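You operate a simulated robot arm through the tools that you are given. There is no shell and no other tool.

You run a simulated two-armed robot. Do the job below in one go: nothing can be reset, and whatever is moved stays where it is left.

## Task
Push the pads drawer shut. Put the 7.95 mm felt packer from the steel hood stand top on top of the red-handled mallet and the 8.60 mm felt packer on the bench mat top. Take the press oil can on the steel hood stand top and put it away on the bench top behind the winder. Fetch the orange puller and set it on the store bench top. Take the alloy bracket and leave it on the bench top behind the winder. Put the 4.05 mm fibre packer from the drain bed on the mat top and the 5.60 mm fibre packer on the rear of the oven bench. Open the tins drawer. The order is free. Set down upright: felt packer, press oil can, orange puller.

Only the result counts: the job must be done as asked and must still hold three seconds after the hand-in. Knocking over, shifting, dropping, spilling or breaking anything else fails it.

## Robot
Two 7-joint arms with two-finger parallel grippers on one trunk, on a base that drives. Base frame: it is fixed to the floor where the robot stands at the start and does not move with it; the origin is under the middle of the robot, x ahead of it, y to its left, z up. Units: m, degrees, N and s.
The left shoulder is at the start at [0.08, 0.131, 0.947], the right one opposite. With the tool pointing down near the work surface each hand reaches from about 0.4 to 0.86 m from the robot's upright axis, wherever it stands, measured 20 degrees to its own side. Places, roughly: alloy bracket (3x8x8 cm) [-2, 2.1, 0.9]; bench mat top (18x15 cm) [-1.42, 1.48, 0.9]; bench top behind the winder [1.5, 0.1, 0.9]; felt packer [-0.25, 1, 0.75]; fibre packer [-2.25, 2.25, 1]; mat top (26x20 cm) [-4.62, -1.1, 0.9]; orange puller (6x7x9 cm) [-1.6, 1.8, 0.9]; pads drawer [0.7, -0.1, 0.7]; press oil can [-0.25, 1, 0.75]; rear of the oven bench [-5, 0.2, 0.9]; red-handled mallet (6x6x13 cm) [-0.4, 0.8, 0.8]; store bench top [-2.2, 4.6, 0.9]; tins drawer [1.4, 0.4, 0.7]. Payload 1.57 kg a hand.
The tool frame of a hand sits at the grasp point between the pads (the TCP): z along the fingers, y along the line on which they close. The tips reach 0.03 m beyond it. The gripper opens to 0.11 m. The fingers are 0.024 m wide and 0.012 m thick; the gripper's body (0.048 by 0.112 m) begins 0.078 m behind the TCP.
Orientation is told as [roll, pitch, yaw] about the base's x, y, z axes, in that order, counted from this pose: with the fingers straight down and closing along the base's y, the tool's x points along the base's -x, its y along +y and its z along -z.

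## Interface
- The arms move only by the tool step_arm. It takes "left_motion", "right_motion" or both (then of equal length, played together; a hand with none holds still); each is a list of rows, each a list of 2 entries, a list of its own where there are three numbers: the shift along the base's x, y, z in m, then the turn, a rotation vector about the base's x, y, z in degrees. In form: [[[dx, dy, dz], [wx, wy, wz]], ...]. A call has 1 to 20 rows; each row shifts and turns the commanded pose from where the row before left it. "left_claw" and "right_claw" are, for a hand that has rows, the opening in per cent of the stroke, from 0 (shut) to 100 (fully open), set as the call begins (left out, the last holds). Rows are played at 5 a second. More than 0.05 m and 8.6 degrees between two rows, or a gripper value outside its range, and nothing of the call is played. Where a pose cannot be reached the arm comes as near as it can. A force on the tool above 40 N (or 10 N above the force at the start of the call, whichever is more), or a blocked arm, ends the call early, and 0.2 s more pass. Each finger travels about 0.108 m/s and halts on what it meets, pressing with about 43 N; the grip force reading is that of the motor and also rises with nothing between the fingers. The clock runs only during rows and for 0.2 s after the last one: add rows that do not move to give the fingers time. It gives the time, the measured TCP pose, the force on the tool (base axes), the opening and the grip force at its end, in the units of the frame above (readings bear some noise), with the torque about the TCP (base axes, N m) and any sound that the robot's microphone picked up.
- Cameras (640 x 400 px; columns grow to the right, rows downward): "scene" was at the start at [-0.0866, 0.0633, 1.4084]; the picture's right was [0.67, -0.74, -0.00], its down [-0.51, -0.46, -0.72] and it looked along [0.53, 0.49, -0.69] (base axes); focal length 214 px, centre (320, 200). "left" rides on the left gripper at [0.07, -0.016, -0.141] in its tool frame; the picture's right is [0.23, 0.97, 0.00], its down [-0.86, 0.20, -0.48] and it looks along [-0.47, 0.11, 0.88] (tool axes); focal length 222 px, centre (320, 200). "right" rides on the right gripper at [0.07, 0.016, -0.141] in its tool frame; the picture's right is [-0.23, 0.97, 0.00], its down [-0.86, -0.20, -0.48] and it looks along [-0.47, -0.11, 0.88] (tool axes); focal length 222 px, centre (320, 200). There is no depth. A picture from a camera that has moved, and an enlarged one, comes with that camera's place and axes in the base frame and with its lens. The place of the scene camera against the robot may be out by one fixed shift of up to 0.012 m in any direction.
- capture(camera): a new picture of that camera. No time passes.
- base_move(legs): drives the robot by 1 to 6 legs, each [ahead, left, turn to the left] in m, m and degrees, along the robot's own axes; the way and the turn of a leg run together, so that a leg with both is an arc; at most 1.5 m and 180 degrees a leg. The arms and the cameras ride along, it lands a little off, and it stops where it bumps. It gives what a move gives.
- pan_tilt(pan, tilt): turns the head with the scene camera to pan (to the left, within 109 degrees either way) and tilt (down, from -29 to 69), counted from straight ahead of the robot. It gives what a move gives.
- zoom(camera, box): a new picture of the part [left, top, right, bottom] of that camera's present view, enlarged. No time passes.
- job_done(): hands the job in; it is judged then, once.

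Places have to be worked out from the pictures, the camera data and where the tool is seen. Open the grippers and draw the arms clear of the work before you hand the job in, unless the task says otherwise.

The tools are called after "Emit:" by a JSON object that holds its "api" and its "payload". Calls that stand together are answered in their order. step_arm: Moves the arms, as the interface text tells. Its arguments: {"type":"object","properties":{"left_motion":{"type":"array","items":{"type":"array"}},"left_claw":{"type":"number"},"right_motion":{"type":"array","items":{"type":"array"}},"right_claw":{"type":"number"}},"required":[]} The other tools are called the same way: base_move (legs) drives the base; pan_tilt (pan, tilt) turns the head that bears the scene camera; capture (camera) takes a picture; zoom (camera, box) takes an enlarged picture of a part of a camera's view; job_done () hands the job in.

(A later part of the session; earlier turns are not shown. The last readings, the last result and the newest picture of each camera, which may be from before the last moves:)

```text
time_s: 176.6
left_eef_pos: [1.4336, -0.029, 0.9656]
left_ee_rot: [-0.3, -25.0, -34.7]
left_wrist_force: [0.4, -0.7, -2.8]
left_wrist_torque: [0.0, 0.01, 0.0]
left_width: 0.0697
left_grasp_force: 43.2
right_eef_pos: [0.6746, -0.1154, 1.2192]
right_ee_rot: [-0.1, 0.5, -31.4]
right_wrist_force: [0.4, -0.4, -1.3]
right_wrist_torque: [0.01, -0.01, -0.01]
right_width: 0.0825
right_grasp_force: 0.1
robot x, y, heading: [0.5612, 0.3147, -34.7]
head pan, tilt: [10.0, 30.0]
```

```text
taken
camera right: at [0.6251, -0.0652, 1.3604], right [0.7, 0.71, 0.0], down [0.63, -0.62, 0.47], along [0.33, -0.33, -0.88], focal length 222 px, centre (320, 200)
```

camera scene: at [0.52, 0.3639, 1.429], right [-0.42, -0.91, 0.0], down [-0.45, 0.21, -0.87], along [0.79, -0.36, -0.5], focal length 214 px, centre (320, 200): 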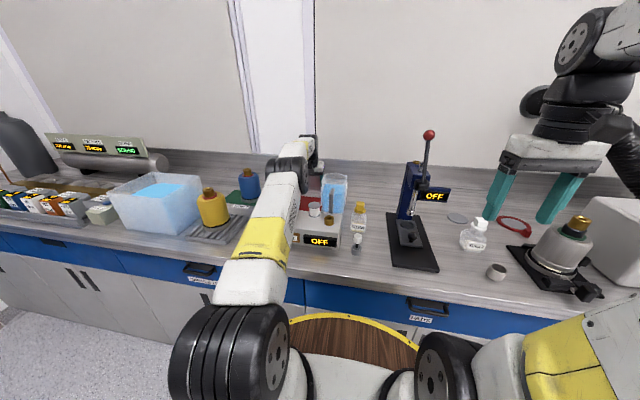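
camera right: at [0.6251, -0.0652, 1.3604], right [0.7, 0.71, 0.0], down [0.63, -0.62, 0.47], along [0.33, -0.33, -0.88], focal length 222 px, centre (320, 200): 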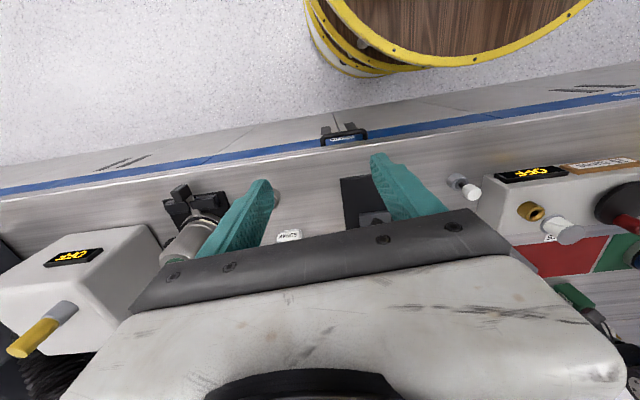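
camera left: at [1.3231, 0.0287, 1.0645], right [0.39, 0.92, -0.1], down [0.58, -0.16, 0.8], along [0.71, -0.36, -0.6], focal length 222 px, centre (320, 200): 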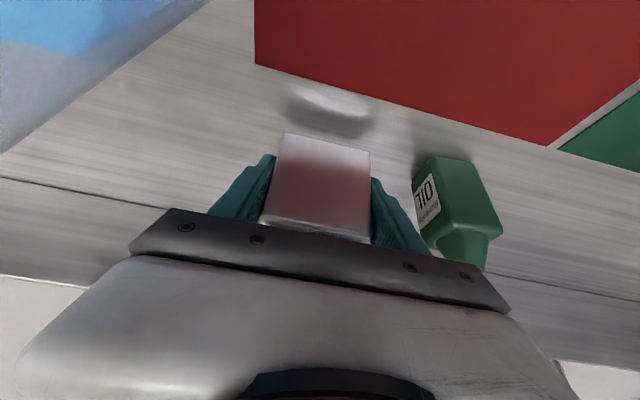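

There's about 2 cm to go and all is clear. I'll lower most of it.

Emit:
{"api": "step_arm", "payload": {"left_motion": [[[0, 0, -0.01], [0, 0, 0]], [[0, 0, -0.006], [0, 0, 0]], [[0, 0, 0], [0, 0, 0]]]}}

Emit:
{"api": "step_arm", "payload": {"left_motion": [[[0, 0, -0.002], [0, 0, 0]], [[0, 0, 0], [0, 0, 0]]]}}

```text
time_s: 177.4
left_eef_pos: [1.4311, -0.0291, 0.9497]
left_ee_rot: [-0.2, -25.1, -34.5]
left_wrist_force: [-0.9, -0.4, -3.7]
left_wrist_torque: [-0.01, -0.03, 0.01]
left_width: 0.0699
left_grasp_force: 42.6
right_eef_pos: [0.6746, -0.1138, 1.2179]
right_ee_rot: [0.0, 0.5, -31.5]
right_wrist_force: [0.3, 0.2, -0.1]
right_wrist_torque: [0.0, 0.0, 0.01]
right_width: 0.0823
right_grasp_force: 0.0
robot x, y, heading: [0.5616, 0.3147, -34.8]
head pan, tilt: [10.0, 30.0]
```

```text
time_s: 178.0
left_eef_pos: [1.4307, -0.029, 0.9493]
left_ee_rot: [-0.1, -25.2, -34.6]
left_wrist_force: [0.4, -0.7, -3.9]
left_wrist_torque: [0.03, 0.02, -0.02]
left_width: 0.0698
left_grasp_force: 43.5
right_eef_pos: [0.6739, -0.1141, 1.2191]
right_ee_rot: [0.0, 0.5, -31.4]
right_wrist_force: [-0.4, 0.5, -0.1]
right_wrist_torque: [-0.02, 0.02, -0.01]
right_width: 0.0823
right_grasp_force: 0.1
robot x, y, heading: [0.5596, 0.3153, -34.8]
head pan, tilt: [10.0, 30.0]
```

Still free at about 0.948, so I'll step on.

Emit:
{"api": "step_arm", "payload": {"left_motion": [[[0, 0, -0.002], [0, 0, 0]], [[0, 0, 0], [0, 0, 0]]]}}

Emit:
{"api": "step_arm", "payload": {"left_motion": [[[0, 0, -0.0015], [0, 0, 0]], [[0, 0, 0], [0, 0, 0]]]}}

```text
time_s: 178.6
left_eef_pos: [1.4322, -0.03, 0.9469]
left_ee_rot: [-0.2, -25.1, -34.6]
left_wrist_force: [-0.8, -0.6, -4.3]
left_wrist_torque: [0.0, 0.03, 0.01]
left_width: 0.0699
left_grasp_force: 43.8
right_eef_pos: [0.6749, -0.1145, 1.2188]
right_ee_rot: [-0.1, 0.6, -31.4]
right_wrist_force: [0.7, -0.8, 0.7]
right_wrist_torque: [0.0, -0.01, 0.01]
right_width: 0.0823
right_grasp_force: 0.0
robot x, y, heading: [0.5603, 0.3135, -34.4]
head pan, tilt: [10.0, 30.0]
```

```text
time_s: 179.2
left_eef_pos: [1.4325, -0.0295, 0.9457]
left_ee_rot: [-0.2, -25.1, -34.6]
left_wrist_force: [-0.6, -0.1, -3.7]
left_wrist_torque: [-0.04, 0.01, 0.0]
left_width: 0.0698
left_grasp_force: 43.1
right_eef_pos: [0.674, -0.1143, 1.2196]
right_ee_rot: [-0.1, 0.5, -31.4]
right_wrist_force: [-0.3, -0.2, -1.0]
right_wrist_torque: [-0.01, -0.03, 0.01]
right_width: 0.0825
right_grasp_force: 0.1
robot x, y, heading: [0.5627, 0.3133, -34.7]
head pan, tilt: [10.0, 30.0]
```

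Emit:
{"api": "step_arm", "payload": {"left_motion": [[[0, 0, -0.0015], [0, 0, 0]], [[0, 0, 0], [0, 0, 0]]]}}

```text
time_s: 179.8
left_eef_pos: [1.4331, -0.0285, 0.9455]
left_ee_rot: [-0.1, -25.3, -34.6]
left_wrist_force: [-1.3, 0.4, 2.3]
left_wrist_torque: [0.17, -0.08, 0.01]
left_width: 0.0698
left_grasp_force: 42.7
right_eef_pos: [0.6738, -0.1144, 1.2188]
right_ee_rot: [-0.1, 0.6, -31.4]
right_wrist_force: [-0.2, 0.7, 0.1]
right_wrist_torque: [0.01, 0.01, 0.01]
right_width: 0.0824
right_grasp_force: 0.1
robot x, y, heading: [0.5603, 0.3165, -34.8]
head pan, tilt: [10.0, 30.0]
```

The bracket touched down. I'll open to 84% to stay clear of the can, and back out along the tool axis.

Emit:
{"api": "step_arm", "payload": {"left_claw": 84, "left_motion": [[[0, 0, 0], [0, 0, 0]], [[0, 0, 0], [0, 0, 0]], [[0, 0, 0], [0, 0, 0]]]}}

Emit:
{"api": "step_arm", "payload": {"left_motion": [[[-0.0035, 0.0024, 0.009], [0, 0, 0]], [[-0.0104, 0.0072, 0.027], [0, 0, 0]], [[-0.0139, 0.0096, 0.036], [0, 0, 0]], [[-0.0139, 0.0096, 0.036], [0, 0, 0]], [[-0.0139, 0.0096, 0.036], [0, 0, 0]], [[-0.02, 0.014, 0.03], [0, 0, 0]], [[-0.03, 0.02, 0.03], [0, 0, 0]]]}}

Emit:
{"api": "capture", "payload": {"camera": "left"}}

Emit:
{"api": "zoom", "payload": {"camera": "scene", "box": [200, 110, 400, 235]}}

```text
time_s: 180.6
left_eef_pos: [1.4315, -0.0283, 0.9438]
left_ee_rot: [-0.1, -25.0, -34.7]
left_wrist_force: [-0.2, -0.5, -0.3]
left_wrist_torque: [0.0, -0.01, 0.01]
left_width: 0.0928
left_grasp_force: 0.0
right_eef_pos: [0.6744, -0.1144, 1.2187]
right_ee_rot: [-0.1, 0.5, -31.3]
right_wrist_force: [0.6, -0.2, -0.5]
right_wrist_torque: [-0.04, 0.05, -0.02]
right_width: 0.0822
right_grasp_force: 0.1
robot x, y, heading: [0.5581, 0.3131, -34.6]
head pan, tilt: [10.0, 30.0]
```

```text
time_s: 182.2
left_eef_pos: [1.3256, 0.0446, 1.1479]
left_ee_rot: [-0.2, -25.0, -34.7]
left_wrist_force: [0.0, -0.9, -0.7]
left_wrist_torque: [0.01, 0.0, 0.0]
left_width: 0.0925
left_grasp_force: 0.1
right_eef_pos: [0.6743, -0.1155, 1.2195]
right_ee_rot: [-0.1, 0.4, -31.4]
right_wrist_force: [0.4, 0.2, -0.3]
right_wrist_torque: [0.01, 0.03, 0.02]
right_width: 0.0827
right_grasp_force: 0.0
robot x, y, heading: [0.5614, 0.3165, -34.8]
head pan, tilt: [10.0, 30.0]
```

```text
taken
camera left: at [1.2168, 0.1022, 1.2469], right [0.38, 0.92, -0.1], down [0.59, -0.16, 0.79], along [0.71, -0.36, -0.6], focal length 222 px, centre (320, 200)
```

left: 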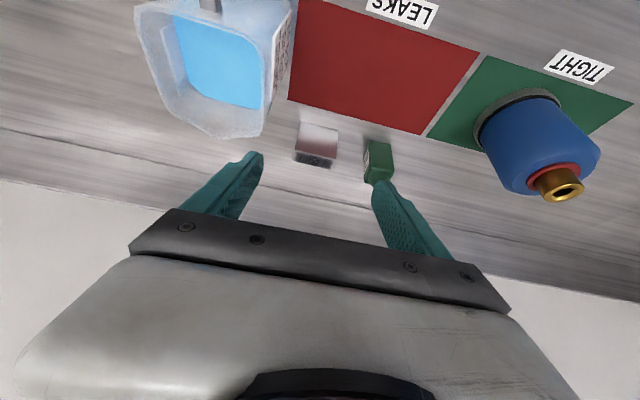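

```text
3.20 times, centred on (300, 172) of scene
camera zoom: at [0.5203, 0.3636, 1.429], right [-0.42, -0.91, 0.0], down [-0.45, 0.21, -0.87], along [0.79, -0.36, -0.5], focal length 686 px, centre (384, 288)
```

zoom: 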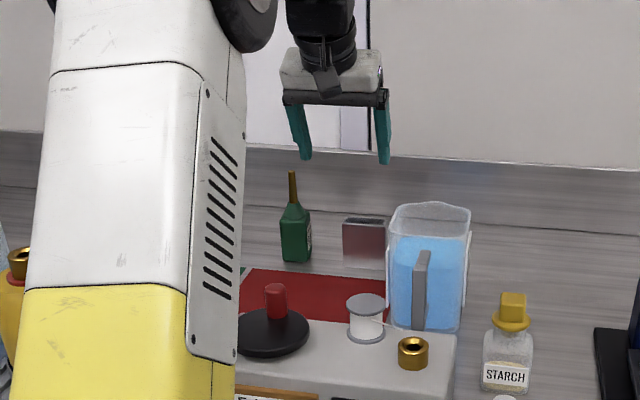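

Both items now stand behind the winder. Next is the tins drawer: I'll retract the left arm, back off, and face the drawer handle.

Emit:
{"api": "step_arm", "payload": {"left_motion": [[[-0.033, 0.023, 0.02], [0, 0, 0]], [[-0.033, 0.023, 0], [0, 0, 0]], [[-0.033, 0.023, 0], [0, 0, 0]], [[-0.033, 0.023, 0], [0, 0, 0]], [[-0.033, 0.023, 0], [0, 0, 0]], [[-0.033, 0.023, 0], [0, 0, 0]], [[-0.033, 0.023, 0], [0, 0, 0]], [[-0.033, 0.023, 0], [0, 0, 0]], [[-0.02, 0.03, 0], [0, 0, 0]], [[-0.01, 0.035, 0], [0, 0, 0]]]}}

Emit:
{"api": "base_move", "payload": {"legs": [[-0.25, 0, 0], [0, 0.33, 0]]}}

Emit:
{"api": "pan_tilt", "payload": {"pan": 0, "tilt": 45}}

Emit:
{"api": "capture", "payload": {"camera": "scene"}}

Emit:
{"api": "capture", "payload": {"camera": "left"}}

```text
time_s: 184.4
left_eef_pos: [1.0315, 0.2917, 1.1706]
left_ee_rot: [-0.2, -25.1, -34.7]
left_wrist_force: [0.5, -1.2, 1.0]
left_wrist_torque: [0.06, 0.04, 0.01]
left_width: 0.0925
left_grasp_force: 0.1
right_eef_pos: [0.675, -0.1147, 1.219]
right_ee_rot: [-0.1, 0.5, -31.5]
right_wrist_force: [-0.2, -0.2, 0.7]
right_wrist_torque: [0.02, 0.0, -0.01]
right_width: 0.0825
right_grasp_force: 0.1
robot x, y, heading: [0.5619, 0.3111, -34.7]
head pan, tilt: [10.0, 30.0]
```

```text
time_s: 188.0
left_eef_pos: [1.0201, 0.706, 1.1701]
left_ee_rot: [-0.2, -25.2, -35.0]
left_wrist_force: [0.1, 0.0, -0.3]
left_wrist_torque: [0.0, 0.01, 0.01]
left_width: 0.0921
left_grasp_force: 0.0
right_eef_pos: [0.6594, 0.3014, 1.2186]
right_ee_rot: [0.0, 0.4, -31.8]
right_wrist_force: [0.0, -1.0, -0.2]
right_wrist_torque: [0.01, -0.02, 0.0]
right_width: 0.0825
right_grasp_force: 0.1
robot x, y, heading: [0.5478, 0.7342, -35.2]
head pan, tilt: [10.0, 30.0]
```

```text
time_s: 188.8
left_eef_pos: [1.0196, 0.7068, 1.1695]
left_ee_rot: [-0.2, -25.0, -34.9]
left_wrist_force: [-0.1, -0.5, 1.0]
left_wrist_torque: [0.01, 0.0, 0.02]
left_width: 0.0923
left_grasp_force: 0.0
right_eef_pos: [0.6596, 0.3025, 1.2208]
right_ee_rot: [-0.2, 0.5, -31.8]
right_wrist_force: [0.7, 0.6, 0.3]
right_wrist_torque: [0.01, 0.0, 0.0]
right_width: 0.0825
right_grasp_force: 0.1
robot x, y, heading: [0.5463, 0.7316, -35.4]
head pan, tilt: [0.0, 45.0]
```

```text
taken
camera scene: at [0.4925, 0.773, 1.4064], right [-0.58, -0.82, 0.0], down [-0.58, 0.41, -0.71], along [0.58, -0.41, -0.71], focal length 214 px, centre (320, 200)
```

scene: 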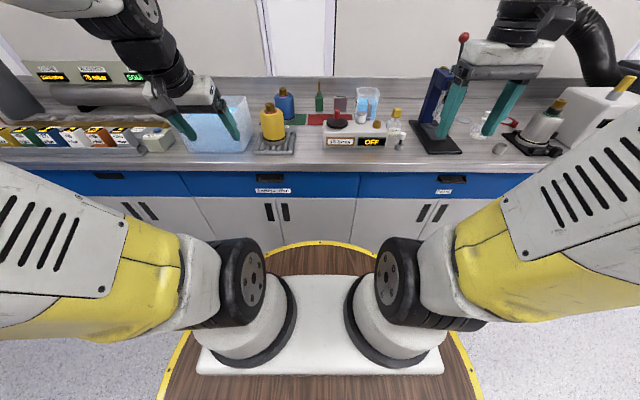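

```text
taken
camera left: at [0.9097, 0.7646, 1.269], right [0.39, 0.92, -0.1], down [0.58, -0.16, 0.8], along [0.71, -0.37, -0.6], focal length 222 px, centre (320, 200)
```

left: 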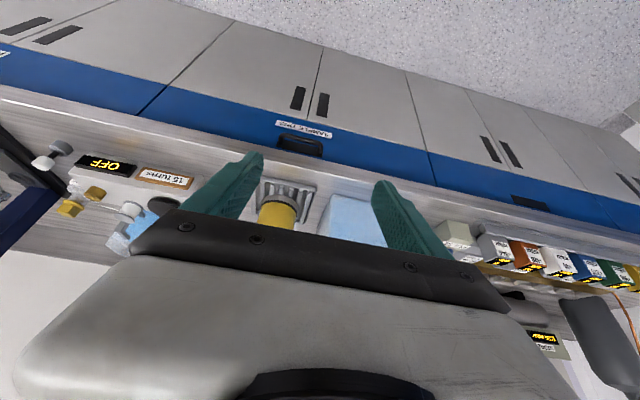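

I'll zoom on the tins handle in both cameras for a precise fix.

Emit:
{"api": "zoom", "payload": {"camera": "left", "box": [264, 110, 344, 165]}}

Emit:
{"api": "zoom", "payload": {"camera": "scene", "box": [240, 160, 304, 200]}}

```text
7.27 times, centred on (304, 138) of left
camera zoom: at [0.9097, 0.7646, 1.269], right [0.39, 0.92, -0.1], down [0.58, -0.16, 0.8], along [0.71, -0.37, -0.6], focal length 1615 px, centre (436, 654)
```

zoom: 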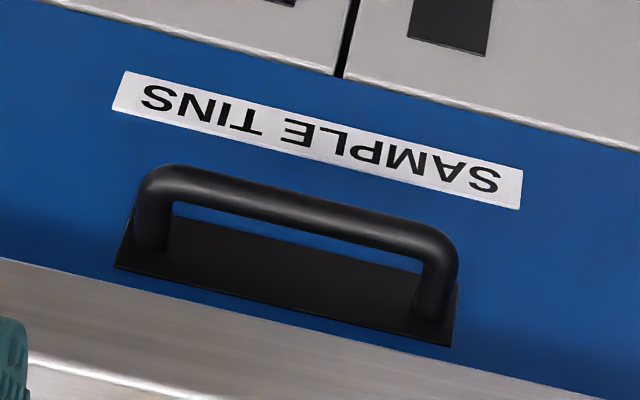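

```text
10.00 times, centred on (272, 180) of scene
camera zoom: at [0.4925, 0.773, 1.4064], right [-0.58, -0.82, 0.0], down [-0.58, 0.41, -0.71], along [0.58, -0.41, -0.71], focal length 2145 px, centre (800, 400)
```

zoom: 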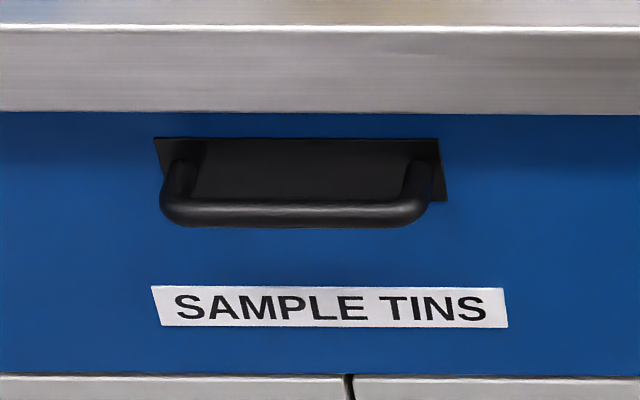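

From the earlier closed-drawer view, the bar height is z≈0.81 at n≈0.667. Both rays here give u≈1.132 for the tins handle. I'll pitch the left hand toward horizontal in front of it.

Emit:
{"api": "step_arm", "payload": {"left_claw": 45, "left_motion": [[[0.0, -0.005, -0.03], [-4.3, -6.14, 0]], [[0.0, -0.005, -0.03], [-4.3, -6.14, 0]], [[0.0, -0.005, -0.03], [-4.3, -6.14, 0]], [[0.0, -0.005, -0.03], [-4.3, -6.14, 0]], [[0.0, -0.005, -0.03], [-4.3, -6.14, 0]], [[0.0, -0.005, -0.03], [-4.3, -6.14, 0]], [[0.0, -0.005, -0.03], [-4.3, -6.14, 0]], [[0.0, -0.005, -0.03], [-4.3, -6.14, 0]]]}}

Emit:
{"api": "capture", "payload": {"camera": "left"}}

Emit:
{"api": "capture", "payload": {"camera": "scene"}}

```text
time_s: 190.6
left_eef_pos: [1.1859, 0.6557, 1.0343]
left_ee_rot: [0.3, -85.0, -35.4]
left_wrist_force: [-0.8, 0.3, -0.5]
left_wrist_torque: [0.02, 0.04, 0.0]
left_width: 0.0497
left_grasp_force: 0.1
left hand out of reach, approached as far as the arm can: row 2, 3, 4, 5, 6, 7
right_eef_pos: [0.6598, 0.3018, 1.2192]
right_ee_rot: [-0.1, 0.5, -31.8]
right_wrist_force: [-0.3, 0.4, 0.1]
right_wrist_torque: [0.0, -0.06, -0.02]
right_width: 0.0825
right_grasp_force: 0.0
robot x, y, heading: [0.5528, 0.7323, -35.2]
head pan, tilt: [0.0, 45.0]
```

```text
taken
camera left: at [1.0571, 0.727, 0.9765], right [0.54, 0.81, -0.23], down [-0.22, 0.4, 0.89], along [0.81, -0.44, 0.39], focal length 222 px, centre (320, 200)
```

left: 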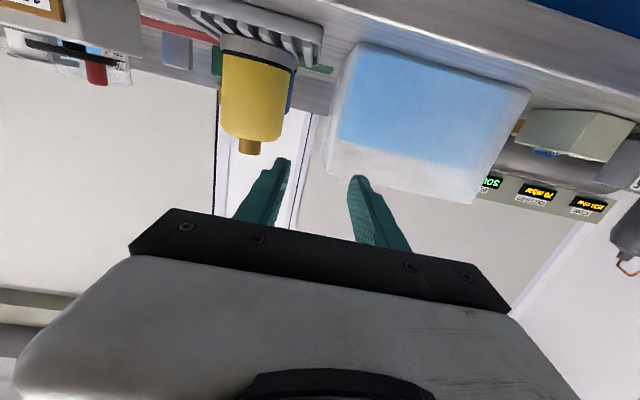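

```text
taken
camera scene: at [0.4918, 0.773, 1.4064], right [-0.58, -0.82, 0.0], down [-0.58, 0.41, -0.71], along [0.58, -0.41, -0.71], focal length 214 px, centre (320, 200)
```

scene: 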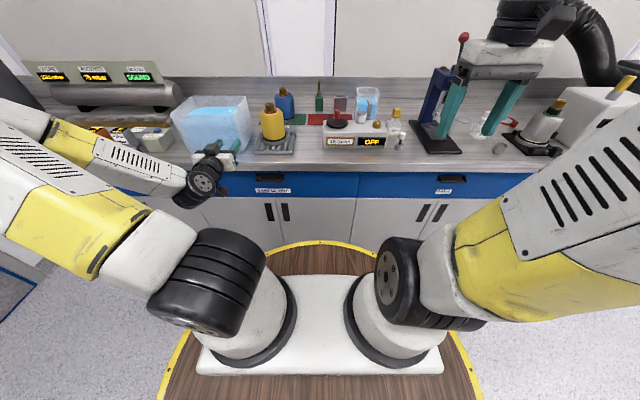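

The hand sits near its inner limit, so I'll back the base off 15 cm, then roll the gripper 90° so it closes vertically.

Emit:
{"api": "base_move", "payload": {"legs": [[-0.16, 0, 0]]}}

Emit:
{"api": "step_arm", "payload": {"left_motion": [[[0.0, 0.0, -0.02], [6.55, -4.59, 0]], [[0.0, 0.0, -0.02], [6.55, -4.59, 0]], [[0.0, 0.0, -0.02], [6.55, -4.59, 0]], [[0.0, 0.0, -0.02], [6.55, -4.59, 0]], [[0.0, 0.0, -0.02], [6.55, -4.59, 0]], [[0.0, 0.0, -0.02], [6.55, -4.59, 0]]]}}

Emit:
{"api": "capture", "payload": {"camera": "scene"}}

Emit:
{"api": "capture", "payload": {"camera": "left"}}

```text
time_s: 192.0
left_eef_pos: [1.0549, 0.7465, 1.0336]
left_ee_rot: [-0.4, -85.0, -34.8]
left_wrist_force: [-0.2, 0.1, -0.2]
left_wrist_torque: [0.02, -0.01, 0.03]
left_width: 0.0497
left_grasp_force: 0.0
right_eef_pos: [0.5284, 0.3949, 1.22]
right_ee_rot: [-0.1, 0.5, -31.8]
right_wrist_force: [0.2, 0.5, -0.3]
right_wrist_torque: [0.02, 0.02, 0.01]
right_width: 0.0825
right_grasp_force: 0.2
robot x, y, heading: [0.4193, 0.8243, -35.3]
head pan, tilt: [0.0, 45.0]
```

```text
time_s: 193.4
left_eef_pos: [1.0553, 0.7456, 0.9139]
left_ee_rot: [85.5, -41.7, -118.5]
left_wrist_force: [-0.9, -0.1, -0.4]
left_wrist_torque: [0.01, 0.02, 0.02]
left_width: 0.0493
left_grasp_force: 0.0
right_eef_pos: [0.5289, 0.3943, 1.2198]
right_ee_rot: [-0.1, 0.5, -31.9]
right_wrist_force: [-0.5, -0.9, 0.9]
right_wrist_torque: [-0.02, 0.0, 0.01]
right_width: 0.0825
right_grasp_force: 0.1
robot x, y, heading: [0.4208, 0.8233, -35.0]
head pan, tilt: [0.0, 45.0]
```

```text
taken
camera scene: at [0.3614, 0.8653, 1.4064], right [-0.58, -0.82, 0.0], down [-0.58, 0.41, -0.71], along [0.58, -0.41, -0.71], focal length 214 px, centre (320, 200)
```

scene: 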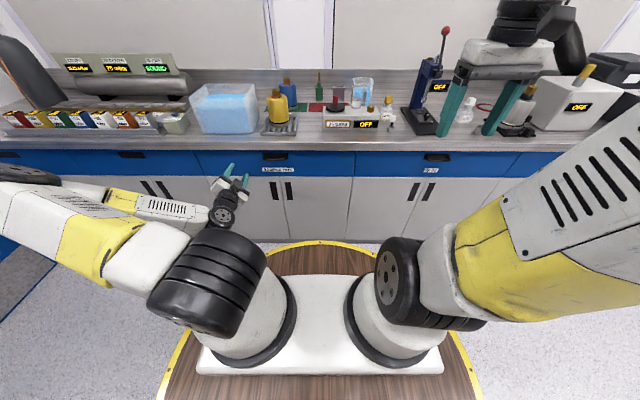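

```text
taken
camera left: at [0.9542, 0.8573, 0.8634], right [0.46, 0.68, 0.57], down [-0.63, -0.2, 0.75], along [0.62, -0.7, 0.34], focal length 222 px, centre (320, 200)
```

left: 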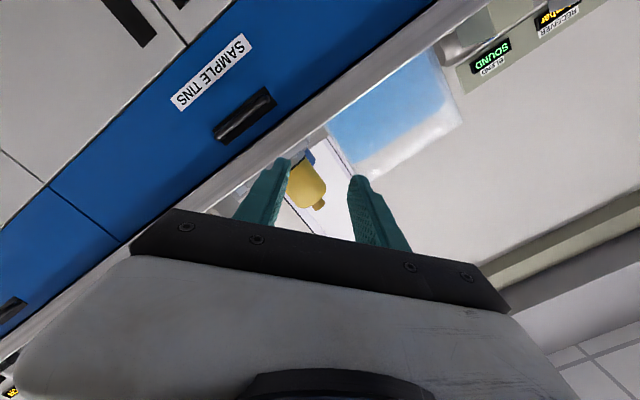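

The roll works. I'll finish the roll, lower to the handle's height and shift sideways in line with it.

Emit:
{"api": "step_arm", "payload": {"left_motion": [[[-0.0096, -0.0138, -0.02], [6.88, -4.82, 0]], [[-0.0096, -0.0138, -0.02], [6.88, -4.82, 0]], [[-0.0096, -0.0138, -0.02], [6.88, -4.82, 0]], [[-0.0096, -0.0138, -0.02], [6.88, -4.82, 0]], [[-0.0096, -0.0138, -0.02], [6.88, -4.82, 0]]]}}

Emit:
{"api": "capture", "payload": {"camera": "scene"}}

Emit:
{"api": "capture", "payload": {"camera": "left"}}

```text
time_s: 194.6
left_eef_pos: [1.0211, 0.6799, 0.8384]
left_ee_rot: [89.8, 0.2, -120.0]
left_wrist_force: [-0.3, 0.0, 0.0]
left_wrist_torque: [-0.01, 0.02, -0.01]
left_width: 0.0496
left_grasp_force: 0.1
left hand out of reach, approached as far as the arm can: row 4, 5
right_eef_pos: [0.5275, 0.3948, 1.219]
right_ee_rot: [-0.1, 0.5, -31.9]
right_wrist_force: [0.7, 0.5, 0.0]
right_wrist_torque: [-0.06, -0.02, -0.01]
right_width: 0.0824
right_grasp_force: 0.1
robot x, y, heading: [0.4203, 0.826, -34.9]
head pan, tilt: [0.0, 45.0]
```

```text
taken
camera scene: at [0.3615, 0.8656, 1.4064], right [-0.58, -0.82, 0.0], down [-0.58, 0.41, -0.71], along [0.58, -0.41, -0.71], focal length 214 px, centre (320, 200)
```

scene: 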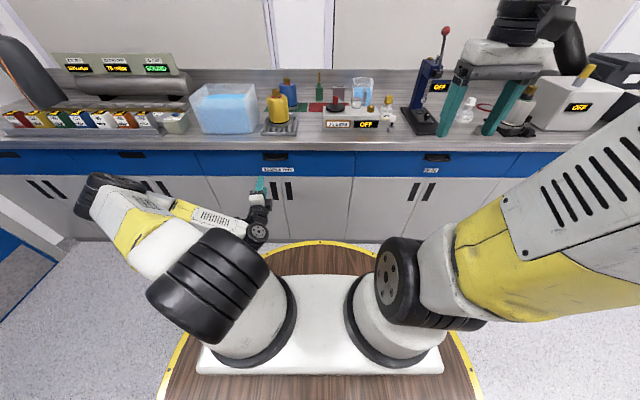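

```text
taken
camera left: at [0.9352, 0.8114, 0.8228], right [0.12, 0.19, 0.97], down [-0.84, -0.5, 0.2], along [0.53, -0.84, 0.1], focal length 222 px, centre (320, 200)
```

left: 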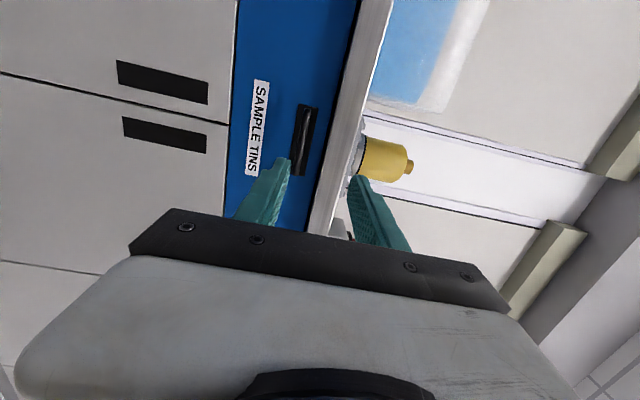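

The hand is horizontal and closing vertically. The handle bar reads z≈0.812, u≈1.14. I'll move in to about 5 cm short of it and check alignment.

Emit:
{"api": "step_arm", "payload": {"left_motion": [[[0.031, -0.0225, -0.009], [0, 0, 0]], [[0.031, -0.0225, -0.009], [0, 0, 0]], [[0.031, -0.0225, -0.008], [0, 0, 0]], [[0.031, -0.0225, 0], [0, 0, 0]]]}}

Emit:
{"api": "capture", "payload": {"camera": "left"}}

Emit:
{"api": "zoom", "payload": {"camera": "scene", "box": [230, 140, 326, 200]}}

```text
time_s: 195.6
left_eef_pos: [1.1499, 0.6014, 0.827]
left_ee_rot: [89.7, 0.1, -120.3]
left_wrist_force: [0.2, -0.8, -0.7]
left_wrist_torque: [0.01, 0.0, 0.02]
left_width: 0.0497
left_grasp_force: 0.0
left hand out of reach, approached as far as the arm can: row 3, 4
right_eef_pos: [0.5282, 0.3943, 1.2192]
right_ee_rot: [-0.2, 0.5, -31.8]
right_wrist_force: [0.9, -0.1, 0.1]
right_wrist_torque: [-0.03, -0.03, 0.0]
right_width: 0.0827
right_grasp_force: 0.1
robot x, y, heading: [0.4168, 0.8281, -35.2]
head pan, tilt: [0.0, 45.0]
```

```text
taken
camera left: at [1.0626, 0.7339, 0.8124], right [0.12, 0.19, 0.97], down [-0.84, -0.5, 0.2], along [0.53, -0.84, 0.1], focal length 222 px, centre (320, 200)
```

left: 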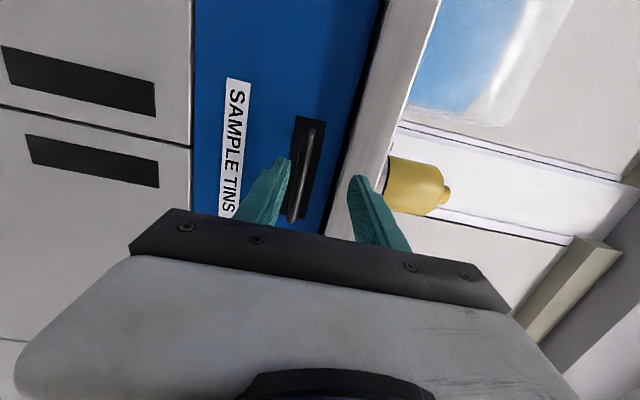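

```text
6.67 times, centred on (278, 170) of scene
camera zoom: at [0.3615, 0.8654, 1.4064], right [-0.58, -0.82, 0.0], down [-0.58, 0.41, -0.71], along [0.58, -0.41, -0.71], focal length 1430 px, centre (600, 400)
```

zoom: 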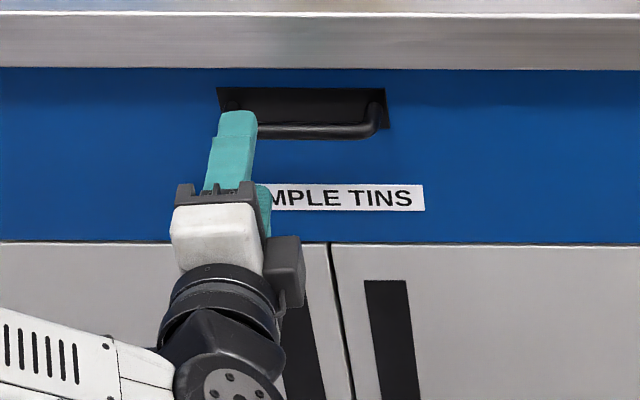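

The finger lies slightly left of the bar's centre and about 1.5 cm high, but the bar is still within the opening. I'll go straight in, with a small shift right and down.

Emit:
{"api": "step_arm", "payload": {"left_motion": [[[0.0, -0.017, -0.007], [0, 0, 0]], [[0.012, -0.012, -0.005], [0, 0, 0]], [[0.012, -0.009, 0], [0, 0, 0]], [[0.012, -0.009, 0], [0, 0, 0]]]}}

Emit:
{"api": "capture", "payload": {"camera": "left"}}

Emit:
{"api": "zoom", "payload": {"camera": "scene", "box": [230, 140, 326, 200]}}

```text
time_s: 196.6
left_eef_pos: [1.1834, 0.5879, 0.844]
left_ee_rot: [89.7, 0.0, -120.2]
left_wrist_force: [0.6, 0.3, 0.4]
left_wrist_torque: [0.02, 0.0, -0.03]
left_width: 0.0493
left_grasp_force: 0.0
left hand out of reach, approached as far as the arm can: row 1, 2, 3, 4
right_eef_pos: [0.5298, 0.393, 1.2193]
right_ee_rot: [-0.1, 0.5, -31.8]
right_wrist_force: [-0.1, -0.1, 0.8]
right_wrist_torque: [-0.01, 0.02, 0.01]
right_width: 0.0824
right_grasp_force: 0.1
robot x, y, heading: [0.4186, 0.8245, -35.5]
head pan, tilt: [0.0, 45.0]
```

```text
taken
camera left: at [1.0976, 0.7202, 0.8288], right [0.12, 0.19, 0.97], down [-0.84, -0.5, 0.2], along [0.53, -0.84, 0.1], focal length 222 px, centre (320, 200)
```

left: 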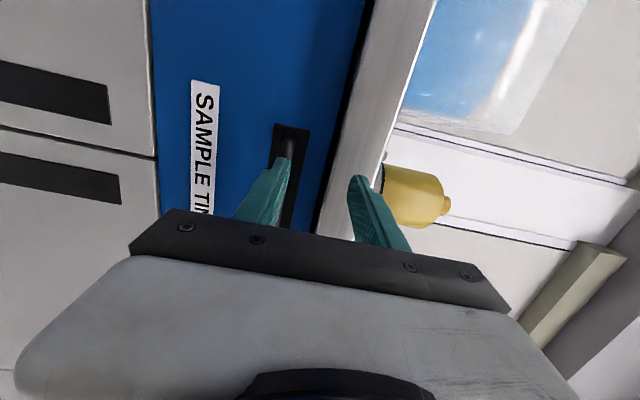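

```text
6.67 times, centred on (278, 170) of scene
camera zoom: at [0.3615, 0.8653, 1.4064], right [-0.58, -0.82, 0.0], down [-0.58, 0.41, -0.71], along [0.58, -0.41, -0.71], focal length 1430 px, centre (600, 400)
```

zoom: 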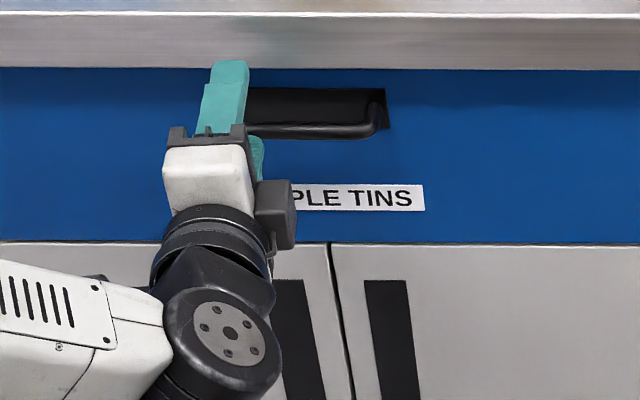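

This roll direction runs into the arm's limits: the hand drifts up as it advances. I'll back out, unroll, and try the opposite roll.

Emit:
{"api": "step_arm", "payload": {"left_motion": [[[-0.03, 0.022, 0], [0, 0, 0]], [[-0.03, 0.022, 0], [0, 0, 0]], [[-0.03, 0.022, 0], [0, 0, 0]], [[-0.03, 0.022, 0.02], [-6.88, 4.82, 0]], [[0, 0, 0.02], [-6.88, 4.82, 0]], [[0, 0, 0], [-6.88, 4.82, 0]], [[0, 0, 0], [-6.88, 4.82, 0]], [[0, 0, 0], [-6.88, 4.82, 0]], [[0, 0, 0], [-6.88, 4.82, 0]], [[0, 0, 0], [-6.88, 4.82, 0]], [[0, 0, 0], [-6.88, 4.82, 0]], [[0, 0, 0], [-6.88, 4.82, 0]], [[0, 0, 0], [-6.88, 4.82, 0]], [[0, 0, 0], [-4, 2.8, 0]]]}}

Emit:
{"api": "step_arm", "payload": {"left_motion": [[[0, 0, 0], [-6.88, 4.82, 0]], [[0, 0, 0], [-6.88, 4.82, 0]], [[0, 0, 0], [-6.88, 4.82, 0]], [[0, 0, 0], [-6.88, 4.82, 0]], [[0, 0, 0], [-6.88, 4.82, 0]], [[0, 0, 0], [-6.88, 4.82, 0]], [[0, 0, 0], [-6.88, 4.82, 0]], [[0, 0, 0], [-6.88, 4.82, 0]], [[0, 0, 0], [-6.88, 4.82, 0]], [[0, 0, 0], [-6.88, 4.82, 0]], [[0, 0, 0], [-4, 2.8, 0]]]}}

Emit:
{"api": "capture", "payload": {"camera": "scene"}}

Emit:
{"api": "capture", "payload": {"camera": "left"}}

```text
time_s: 199.6
left_eef_pos: [1.0666, 0.6762, 0.8823]
left_ee_rot: [10.6, -85.0, -45.9]
left_wrist_force: [0.0, 0.0, 0.0]
left_wrist_torque: [0.03, 0.04, 0.01]
left_width: 0.0498
left_grasp_force: 0.0
right_eef_pos: [0.5284, 0.3948, 1.2185]
right_ee_rot: [-0.2, 0.5, -31.8]
right_wrist_force: [0.2, 0.1, -0.3]
right_wrist_torque: [-0.02, -0.03, 0.03]
right_width: 0.0825
right_grasp_force: 0.1
robot x, y, heading: [0.4163, 0.8194, -35.1]
head pan, tilt: [0.0, 45.0]
```

```text
time_s: 202.0
left_eef_pos: [1.0646, 0.676, 0.8821]
left_ee_rot: [-90.0, -2.2, 50.0]
left_wrist_force: [-0.5, -0.8, -0.2]
left_wrist_torque: [-0.01, 0.03, -0.03]
left_width: 0.0496
left_grasp_force: 0.0
right_eef_pos: [0.5287, 0.3939, 1.22]
right_ee_rot: [-0.1, 0.5, -31.7]
right_wrist_force: [-0.1, -0.3, 0.1]
right_wrist_torque: [-0.02, -0.02, -0.01]
right_width: 0.0826
right_grasp_force: 0.1
robot x, y, heading: [0.418, 0.8245, -35.3]
head pan, tilt: [0.0, 45.0]
```

```text
taken
camera scene: at [0.3615, 0.8653, 1.4064], right [-0.58, -0.82, 0.0], down [-0.58, 0.41, -0.71], along [0.58, -0.41, -0.71], focal length 214 px, centre (320, 200)
```

scene: 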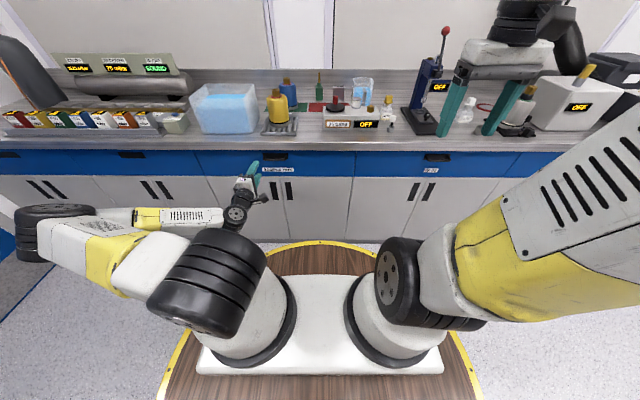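

```text
taken
camera left: at [0.9117, 0.7138, 0.8973], right [-0.12, -0.15, -0.98], down [0.19, 0.97, -0.17], along [0.97, -0.2, -0.09], focal length 222 px, centre (320, 200)
```

left: 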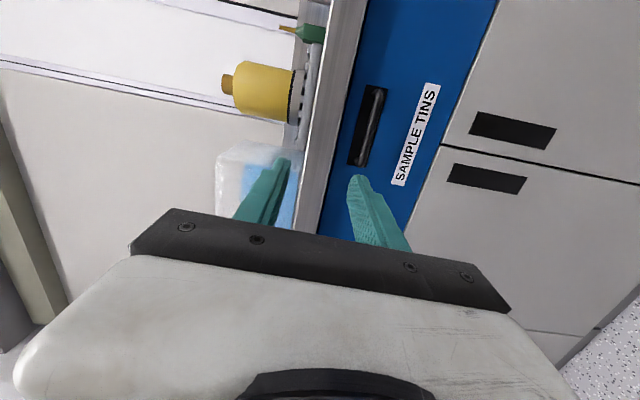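

This roll direction is within reach. The handle now reads u≈1.126, z≈0.814. I'll move in to about 6 cm short.

Emit:
{"api": "step_arm", "payload": {"left_motion": [[[0.0183, -0.0244, -0.017], [0, 0, 0]], [[0.0183, -0.0244, -0.017], [0, 0, 0]], [[0.0183, -0.0244, -0.017], [0, 0, 0]], [[0.0183, -0.0244, -0.017], [0, 0, 0]]]}}

Emit:
{"api": "capture", "payload": {"camera": "left"}}

Emit:
{"api": "zoom", "payload": {"camera": "scene", "box": [230, 140, 326, 200]}}

```text
time_s: 203.0
left_eef_pos: [1.1372, 0.5795, 0.8169]
left_ee_rot: [-89.9, -2.2, 49.9]
left_wrist_force: [-0.1, 0.3, 0.3]
left_wrist_torque: [-0.01, 0.01, 0.0]
left_width: 0.0498
left_grasp_force: 0.0
right_eef_pos: [0.5279, 0.3948, 1.2209]
right_ee_rot: [-0.2, 0.6, -31.8]
right_wrist_force: [-0.5, 0.6, 0.0]
right_wrist_torque: [-0.06, -0.02, -0.03]
right_width: 0.0824
right_grasp_force: 0.0
robot x, y, heading: [0.4159, 0.8291, -35.1]
head pan, tilt: [0.0, 45.0]
```

```text
taken
camera left: at [0.9839, 0.6179, 0.8294], right [-0.12, -0.14, -0.98], down [0.19, 0.97, -0.17], along [0.97, -0.2, -0.09], focal length 222 px, centre (320, 200)
```

left: 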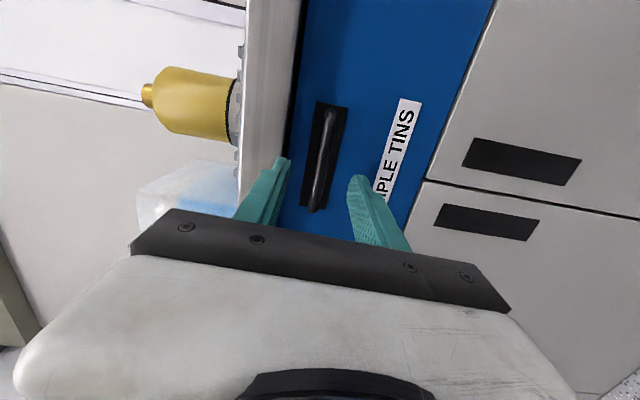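

```text
6.67 times, centred on (278, 170) of scene
camera zoom: at [0.3614, 0.8656, 1.4064], right [-0.58, -0.82, 0.0], down [-0.58, 0.41, -0.71], along [0.58, -0.41, -0.71], focal length 1430 px, centre (600, 400)
```

zoom: 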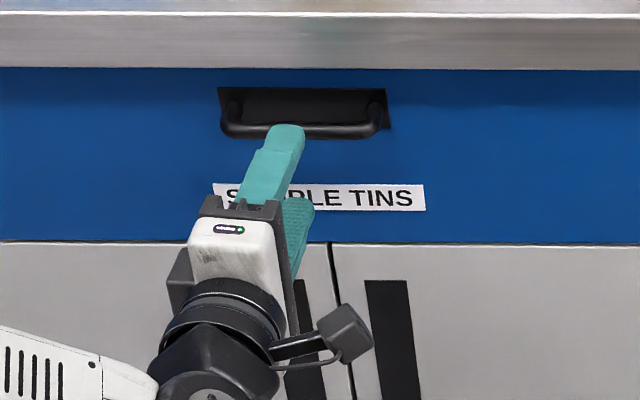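

The bar is nicely centred between the fingers. I'll advance 5.5 cm and close on it.

Emit:
{"api": "step_arm", "payload": {"left_motion": [[[0.015, -0.0105, -0.001], [0, 0, 0]], [[0.015, -0.0105, 0], [0, 0, 0]], [[0.0135, -0.0095, 0], [0, 0, 0]]]}}

Emit:
{"api": "capture", "payload": {"camera": "left"}}

Emit:
{"api": "step_arm", "payload": {"left_claw": 0, "left_motion": [[[0, 0, 0], [0, 0, 0]], [[0, 0, 0], [0, 0, 0]], [[0, 0, 0], [0, 0, 0]]]}}

Emit:
{"api": "zoom", "payload": {"camera": "scene", "box": [230, 140, 326, 200]}}

```text
time_s: 203.8
left_eef_pos: [1.1792, 0.5666, 0.8307]
left_ee_rot: [-89.9, -2.1, 50.0]
left_wrist_force: [0.0, 0.5, 0.6]
left_wrist_torque: [0.05, 0.01, 0.0]
left_width: 0.0497
left_grasp_force: 0.1
left hand out of reach, approached as far as the arm can: row 1, 2, 3
right_eef_pos: [0.529, 0.3937, 1.219]
right_ee_rot: [-0.1, 0.5, -31.8]
right_wrist_force: [1.1, 0.0, 0.2]
right_wrist_torque: [0.01, 0.0, 0.03]
right_width: 0.0827
right_grasp_force: 0.0
robot x, y, heading: [0.4186, 0.8265, -35.2]
head pan, tilt: [0.0, 45.0]
```

```text
taken
camera left: at [1.026, 0.6049, 0.8457], right [-0.12, -0.14, -0.98], down [0.19, 0.97, -0.17], along [0.97, -0.2, -0.09], focal length 222 px, centre (320, 200)
```

left: 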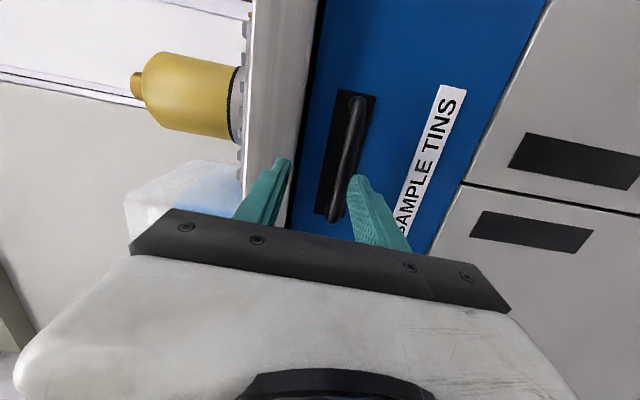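

```text
time_s: 204.6
left_eef_pos: [1.1782, 0.5666, 0.8308]
left_ee_rot: [-89.9, -2.2, 50.1]
left_wrist_force: [-0.7, -0.6, -0.1]
left_wrist_torque: [-0.01, 0.01, -0.01]
left_width: 0.0002
left_grasp_force: 21.0
right_eef_pos: [0.5291, 0.3937, 1.2199]
right_ee_rot: [0.0, 0.4, -31.8]
right_wrist_force: [-0.6, -0.2, 0.6]
right_wrist_torque: [-0.01, -0.02, 0.0]
right_width: 0.0826
right_grasp_force: 0.0
robot x, y, heading: [0.4176, 0.8236, -35.5]
head pan, tilt: [0.0, 45.0]
```

```text
6.67 times, centred on (278, 170) of scene
camera zoom: at [0.3616, 0.8653, 1.4064], right [-0.58, -0.82, 0.0], down [-0.58, 0.41, -0.71], along [0.58, -0.41, -0.71], focal length 1430 px, centre (600, 400)
```

zoom: 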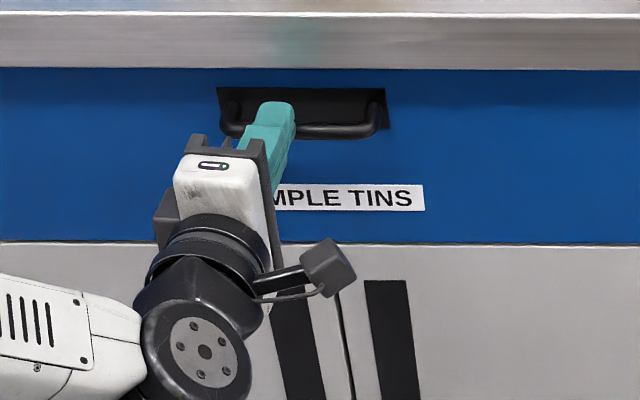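

The arm was at its outer reach limit and closed above the bar. I'll back the hand off, reopen, and drive the base 10 cm closer.

Emit:
{"api": "step_arm", "payload": {"left_motion": [[[-0.0245, 0.017, 0], [0, 0, 0]], [[-0.0327, 0.023, -0.008], [0, 0, 0]], [[-0.0327, 0.023, -0.008], [0, 0, 0]]]}}

Emit:
{"api": "step_arm", "payload": {"left_claw": 45, "left_motion": [[[-0.02, 0.014, 0], [0, 0, 0]], [[-0.02, 0.014, 0], [0, 0, 0]]]}}

Emit:
{"api": "base_move", "payload": {"legs": [[0.1, 0, 0]]}}

Emit:
{"api": "capture", "payload": {"camera": "left"}}

```text
time_s: 205.4
left_eef_pos: [1.0892, 0.6298, 0.8165]
left_ee_rot: [-89.9, -2.2, 50.0]
left_wrist_force: [0.4, -1.3, -1.1]
left_wrist_torque: [0.02, -0.04, 0.03]
left_width: 0.0
left_grasp_force: 21.2
right_eef_pos: [0.5295, 0.3947, 1.2199]
right_ee_rot: [-0.1, 0.6, -31.8]
right_wrist_force: [0.2, -0.5, -0.7]
right_wrist_torque: [0.02, -0.01, 0.01]
right_width: 0.0823
right_grasp_force: 0.0
robot x, y, heading: [0.4203, 0.8239, -35.0]
head pan, tilt: [0.0, 45.0]
```

```text
time_s: 206.0
left_eef_pos: [1.0481, 0.6595, 0.8158]
left_ee_rot: [-89.9, -2.2, 50.1]
left_wrist_force: [-0.8, 0.2, -0.1]
left_wrist_torque: [-0.01, 0.05, -0.03]
left_width: 0.0495
left_grasp_force: 0.1
right_eef_pos: [0.5285, 0.3946, 1.2193]
right_ee_rot: [0.0, 0.5, -31.8]
right_wrist_force: [-0.3, 0.5, 0.5]
right_wrist_torque: [0.02, 0.02, -0.02]
right_width: 0.0824
right_grasp_force: 0.0
robot x, y, heading: [0.4166, 0.8234, -35.0]
head pan, tilt: [0.0, 45.0]
```

```text
time_s: 207.2
left_eef_pos: [1.1306, 0.6037, 0.8164]
left_ee_rot: [-90.0, -2.3, 50.2]
left_wrist_force: [0.4, 0.9, -0.5]
left_wrist_torque: [-0.02, 0.02, 0.03]
left_width: 0.0495
left_grasp_force: 0.1
right_eef_pos: [0.6109, 0.3382, 1.2203]
right_ee_rot: [-0.2, 0.5, -31.6]
right_wrist_force: [0.5, -0.4, 0.1]
right_wrist_torque: [0.02, 0.0, -0.02]
right_width: 0.0827
right_grasp_force: 0.1
robot x, y, heading: [0.4987, 0.7652, -35.1]
head pan, tilt: [0.0, 45.0]
```

```text
taken
camera left: at [0.9779, 0.64, 0.8297], right [-0.12, -0.15, -0.98], down [0.18, 0.97, -0.17], along [0.98, -0.2, -0.09], focal length 222 px, centre (320, 200)
```

left: 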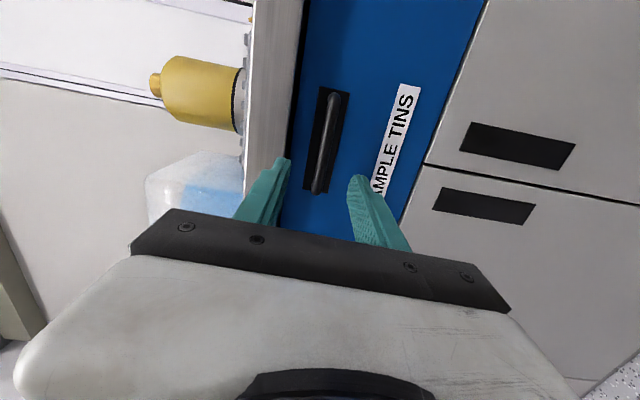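

The bar is centred again with about 7 cm to go. I'll advance.

Emit:
{"api": "step_arm", "payload": {"left_motion": [[[0.013, -0.0137, -0.001], [0, 0, 0]], [[0.013, -0.0137, 0], [0, 0, 0]], [[0.013, -0.0137, 0], [0, 0, 0]], [[0.013, -0.0137, 0], [0, 0, 0]]]}}

Emit:
{"api": "capture", "payload": {"camera": "left"}}

```text
time_s: 208.2
left_eef_pos: [1.1841, 0.5484, 0.8155]
left_ee_rot: [-90.0, -2.2, 50.3]
left_wrist_force: [-0.4, 0.3, 0.1]
left_wrist_torque: [-0.01, 0.0, -0.01]
left_width: 0.0494
left_grasp_force: 0.0
right_eef_pos: [0.6118, 0.3377, 1.2198]
right_ee_rot: [0.0, 0.5, -31.6]
right_wrist_force: [-1.0, -0.2, -0.2]
right_wrist_torque: [-0.02, 0.03, -0.03]
right_width: 0.0824
right_grasp_force: 0.0
robot x, y, heading: [0.4977, 0.7671, -35.2]
head pan, tilt: [0.0, 45.0]
```

```text
taken
camera left: at [1.0307, 0.5859, 0.8293], right [-0.12, -0.15, -0.98], down [0.18, 0.97, -0.17], along [0.98, -0.2, -0.09], focal length 222 px, centre (320, 200)
```

left: 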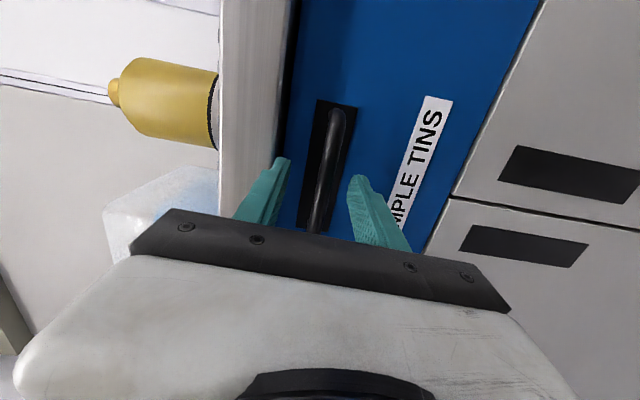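

The hand is at n 0.655 with the bar between the fingers. I'll close on it.

Emit:
{"api": "step_arm", "payload": {"left_claw": 0, "left_motion": [[[0, 0, 0], [0, 0, 0]], [[0, 0, 0], [0, 0, 0]], [[0, 0, 0], [0, 0, 0]]]}}

```text
time_s: 208.9
left_eef_pos: [1.1835, 0.5492, 0.811]
left_ee_rot: [-89.4, -2.1, 50.1]
left_wrist_force: [-0.5, -1.7, -33.8]
left_wrist_torque: [-0.13, 1.01, 0.33]
left_width: 0.0138
left_grasp_force: 29.8
right_eef_pos: [0.6136, 0.3372, 1.2191]
right_ee_rot: [-0.1, 0.6, -31.7]
right_wrist_force: [0.2, 0.3, 0.1]
right_wrist_torque: [0.03, -0.01, -0.01]
right_width: 0.0824
right_grasp_force: 0.2
robot x, y, heading: [0.4987, 0.7646, -35.0]
head pan, tilt: [0.0, 45.0]
```

The bar is gripped at 14 mm. The hand was a few mm high, so I'll relax downward and begin pulling straight out.

Emit:
{"api": "step_arm", "payload": {"left_motion": [[[0, 0, -0.004], [0, 0, 0]], [[0, 0, 0], [0, 0, 0]]]}}

Emit:
{"api": "step_arm", "payload": {"left_motion": [[[-0.0082, 0.0057, 0], [0, 0, 0]], [[-0.0123, 0.0086, 0], [0, 0, 0]], [[-0.0164, 0.0115, 0], [0, 0, 0]], [[-0.0164, 0.0115, 0], [0, 0, 0]]]}}

Emit:
{"api": "capture", "payload": {"camera": "scene"}}

```text
time_s: 209.6
left_eef_pos: [1.1841, 0.5479, 0.8108]
left_ee_rot: [-90.0, -2.3, 50.4]
left_wrist_force: [-3.5, 8.0, -17.3]
left_wrist_torque: [-0.33, 0.72, -0.01]
left_width: 0.0132
left_grasp_force: 30.3
right_eef_pos: [0.612, 0.3378, 1.2196]
right_ee_rot: [0.0, 0.5, -31.6]
right_wrist_force: [0.3, -0.5, 0.4]
right_wrist_torque: [0.01, 0.01, -0.03]
right_width: 0.0822
right_grasp_force: 0.0
robot x, y, heading: [0.4967, 0.7664, -35.1]
head pan, tilt: [0.0, 45.0]
```

```text
time_s: 210.6
left_eef_pos: [1.134, 0.5849, 0.8125]
left_ee_rot: [-89.5, -2.1, 50.3]
left_wrist_force: [3.9, 6.8, -24.6]
left_wrist_torque: [-0.23, 0.87, 0.05]
left_width: 0.0135
left_grasp_force: 29.8
right_eef_pos: [0.6119, 0.3368, 1.2194]
right_ee_rot: [-0.1, 0.6, -31.6]
right_wrist_force: [-0.5, -0.9, -0.4]
right_wrist_torque: [0.04, -0.01, 0.0]
right_width: 0.0824
right_grasp_force: 0.0
robot x, y, heading: [0.4986, 0.7644, -35.1]
head pan, tilt: [0.0, 45.0]
```

```text
taken
camera scene: at [0.4441, 0.8078, 1.4064], right [-0.57, -0.82, 0.0], down [-0.58, 0.41, -0.71], along [0.58, -0.41, -0.71], focal length 214 px, centre (320, 200)
```

scene: 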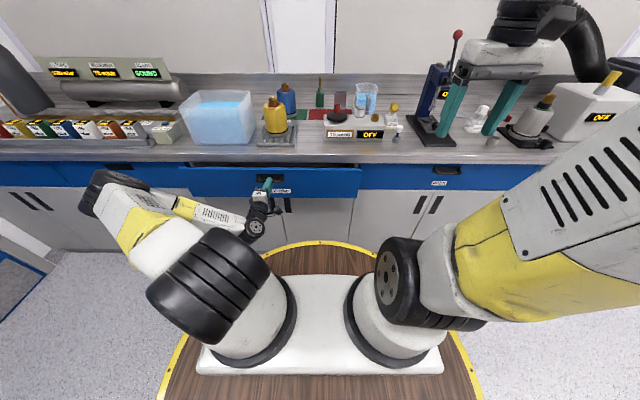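

The drawer is opening. I'll pull it further by backing the base.

Emit:
{"api": "base_move", "payload": {"legs": [[-0.12, 0, 0]]}}

Emit:
{"api": "capture", "payload": {"camera": "scene"}}

```text
time_s: 211.8
left_eef_pos: [1.0352, 0.6562, 0.8115]
left_ee_rot: [-89.6, -2.3, 50.5]
left_wrist_force: [5.5, 7.7, -29.3]
left_wrist_torque: [-0.18, 0.93, 0.14]
left_width: 0.0135
left_grasp_force: 30.3
right_eef_pos: [0.5157, 0.406, 1.2198]
right_ee_rot: [-0.1, 0.5, -31.4]
right_wrist_force: [0.5, 0.7, 0.0]
right_wrist_torque: [0.0, 0.02, 0.0]
right_width: 0.0824
right_grasp_force: 0.0
robot x, y, heading: [0.4001, 0.8297, -35.1]
head pan, tilt: [0.0, 45.0]
```

```text
taken
camera scene: at [0.3462, 0.8762, 1.4064], right [-0.57, -0.82, 0.0], down [-0.58, 0.4, -0.71], along [0.58, -0.4, -0.71], focal length 214 px, centre (320, 200)
```

scene: 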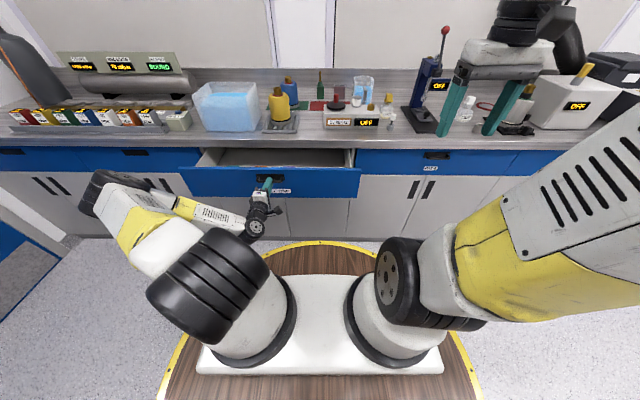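

The drawer is about 18 cm open. I'll pull a few more centimetres with the arm, since the table is close behind me.

Emit:
{"api": "step_arm", "payload": {"left_motion": [[[-0.0123, 0.0086, 0], [0, 0, 0]], [[-0.0123, 0.0086, 0], [0, 0, 0]], [[-0.0123, 0.0086, 0], [0, 0, 0]], [[-0.0123, 0.0086, 0], [0, 0, 0]]]}}

```text
time_s: 212.4
left_eef_pos: [1.0123, 0.6712, 0.8111]
left_ee_rot: [-88.3, -1.9, 50.2]
left_wrist_force: [-0.1, 1.4, -2.6]
left_wrist_torque: [-0.66, 0.51, -0.33]
left_width: 0.0136
left_grasp_force: 30.0
left hand out of reach, approached as far as the arm can: row 1, 2
right_eef_pos: [0.5134, 0.406, 1.22]
right_ee_rot: [-0.1, 0.6, -31.5]
right_wrist_force: [0.2, 0.3, -1.1]
right_wrist_torque: [0.02, 0.06, 0.0]
right_width: 0.0824
right_grasp_force: 0.0
robot x, y, heading: [0.4053, 0.8361, -34.8]
head pan, tilt: [0.0, 45.0]
stopped in row 2 (left hand): the force on the tool passed its limit at 45 N (the readings are from after the stop); the commanded pose is now the measured one
```

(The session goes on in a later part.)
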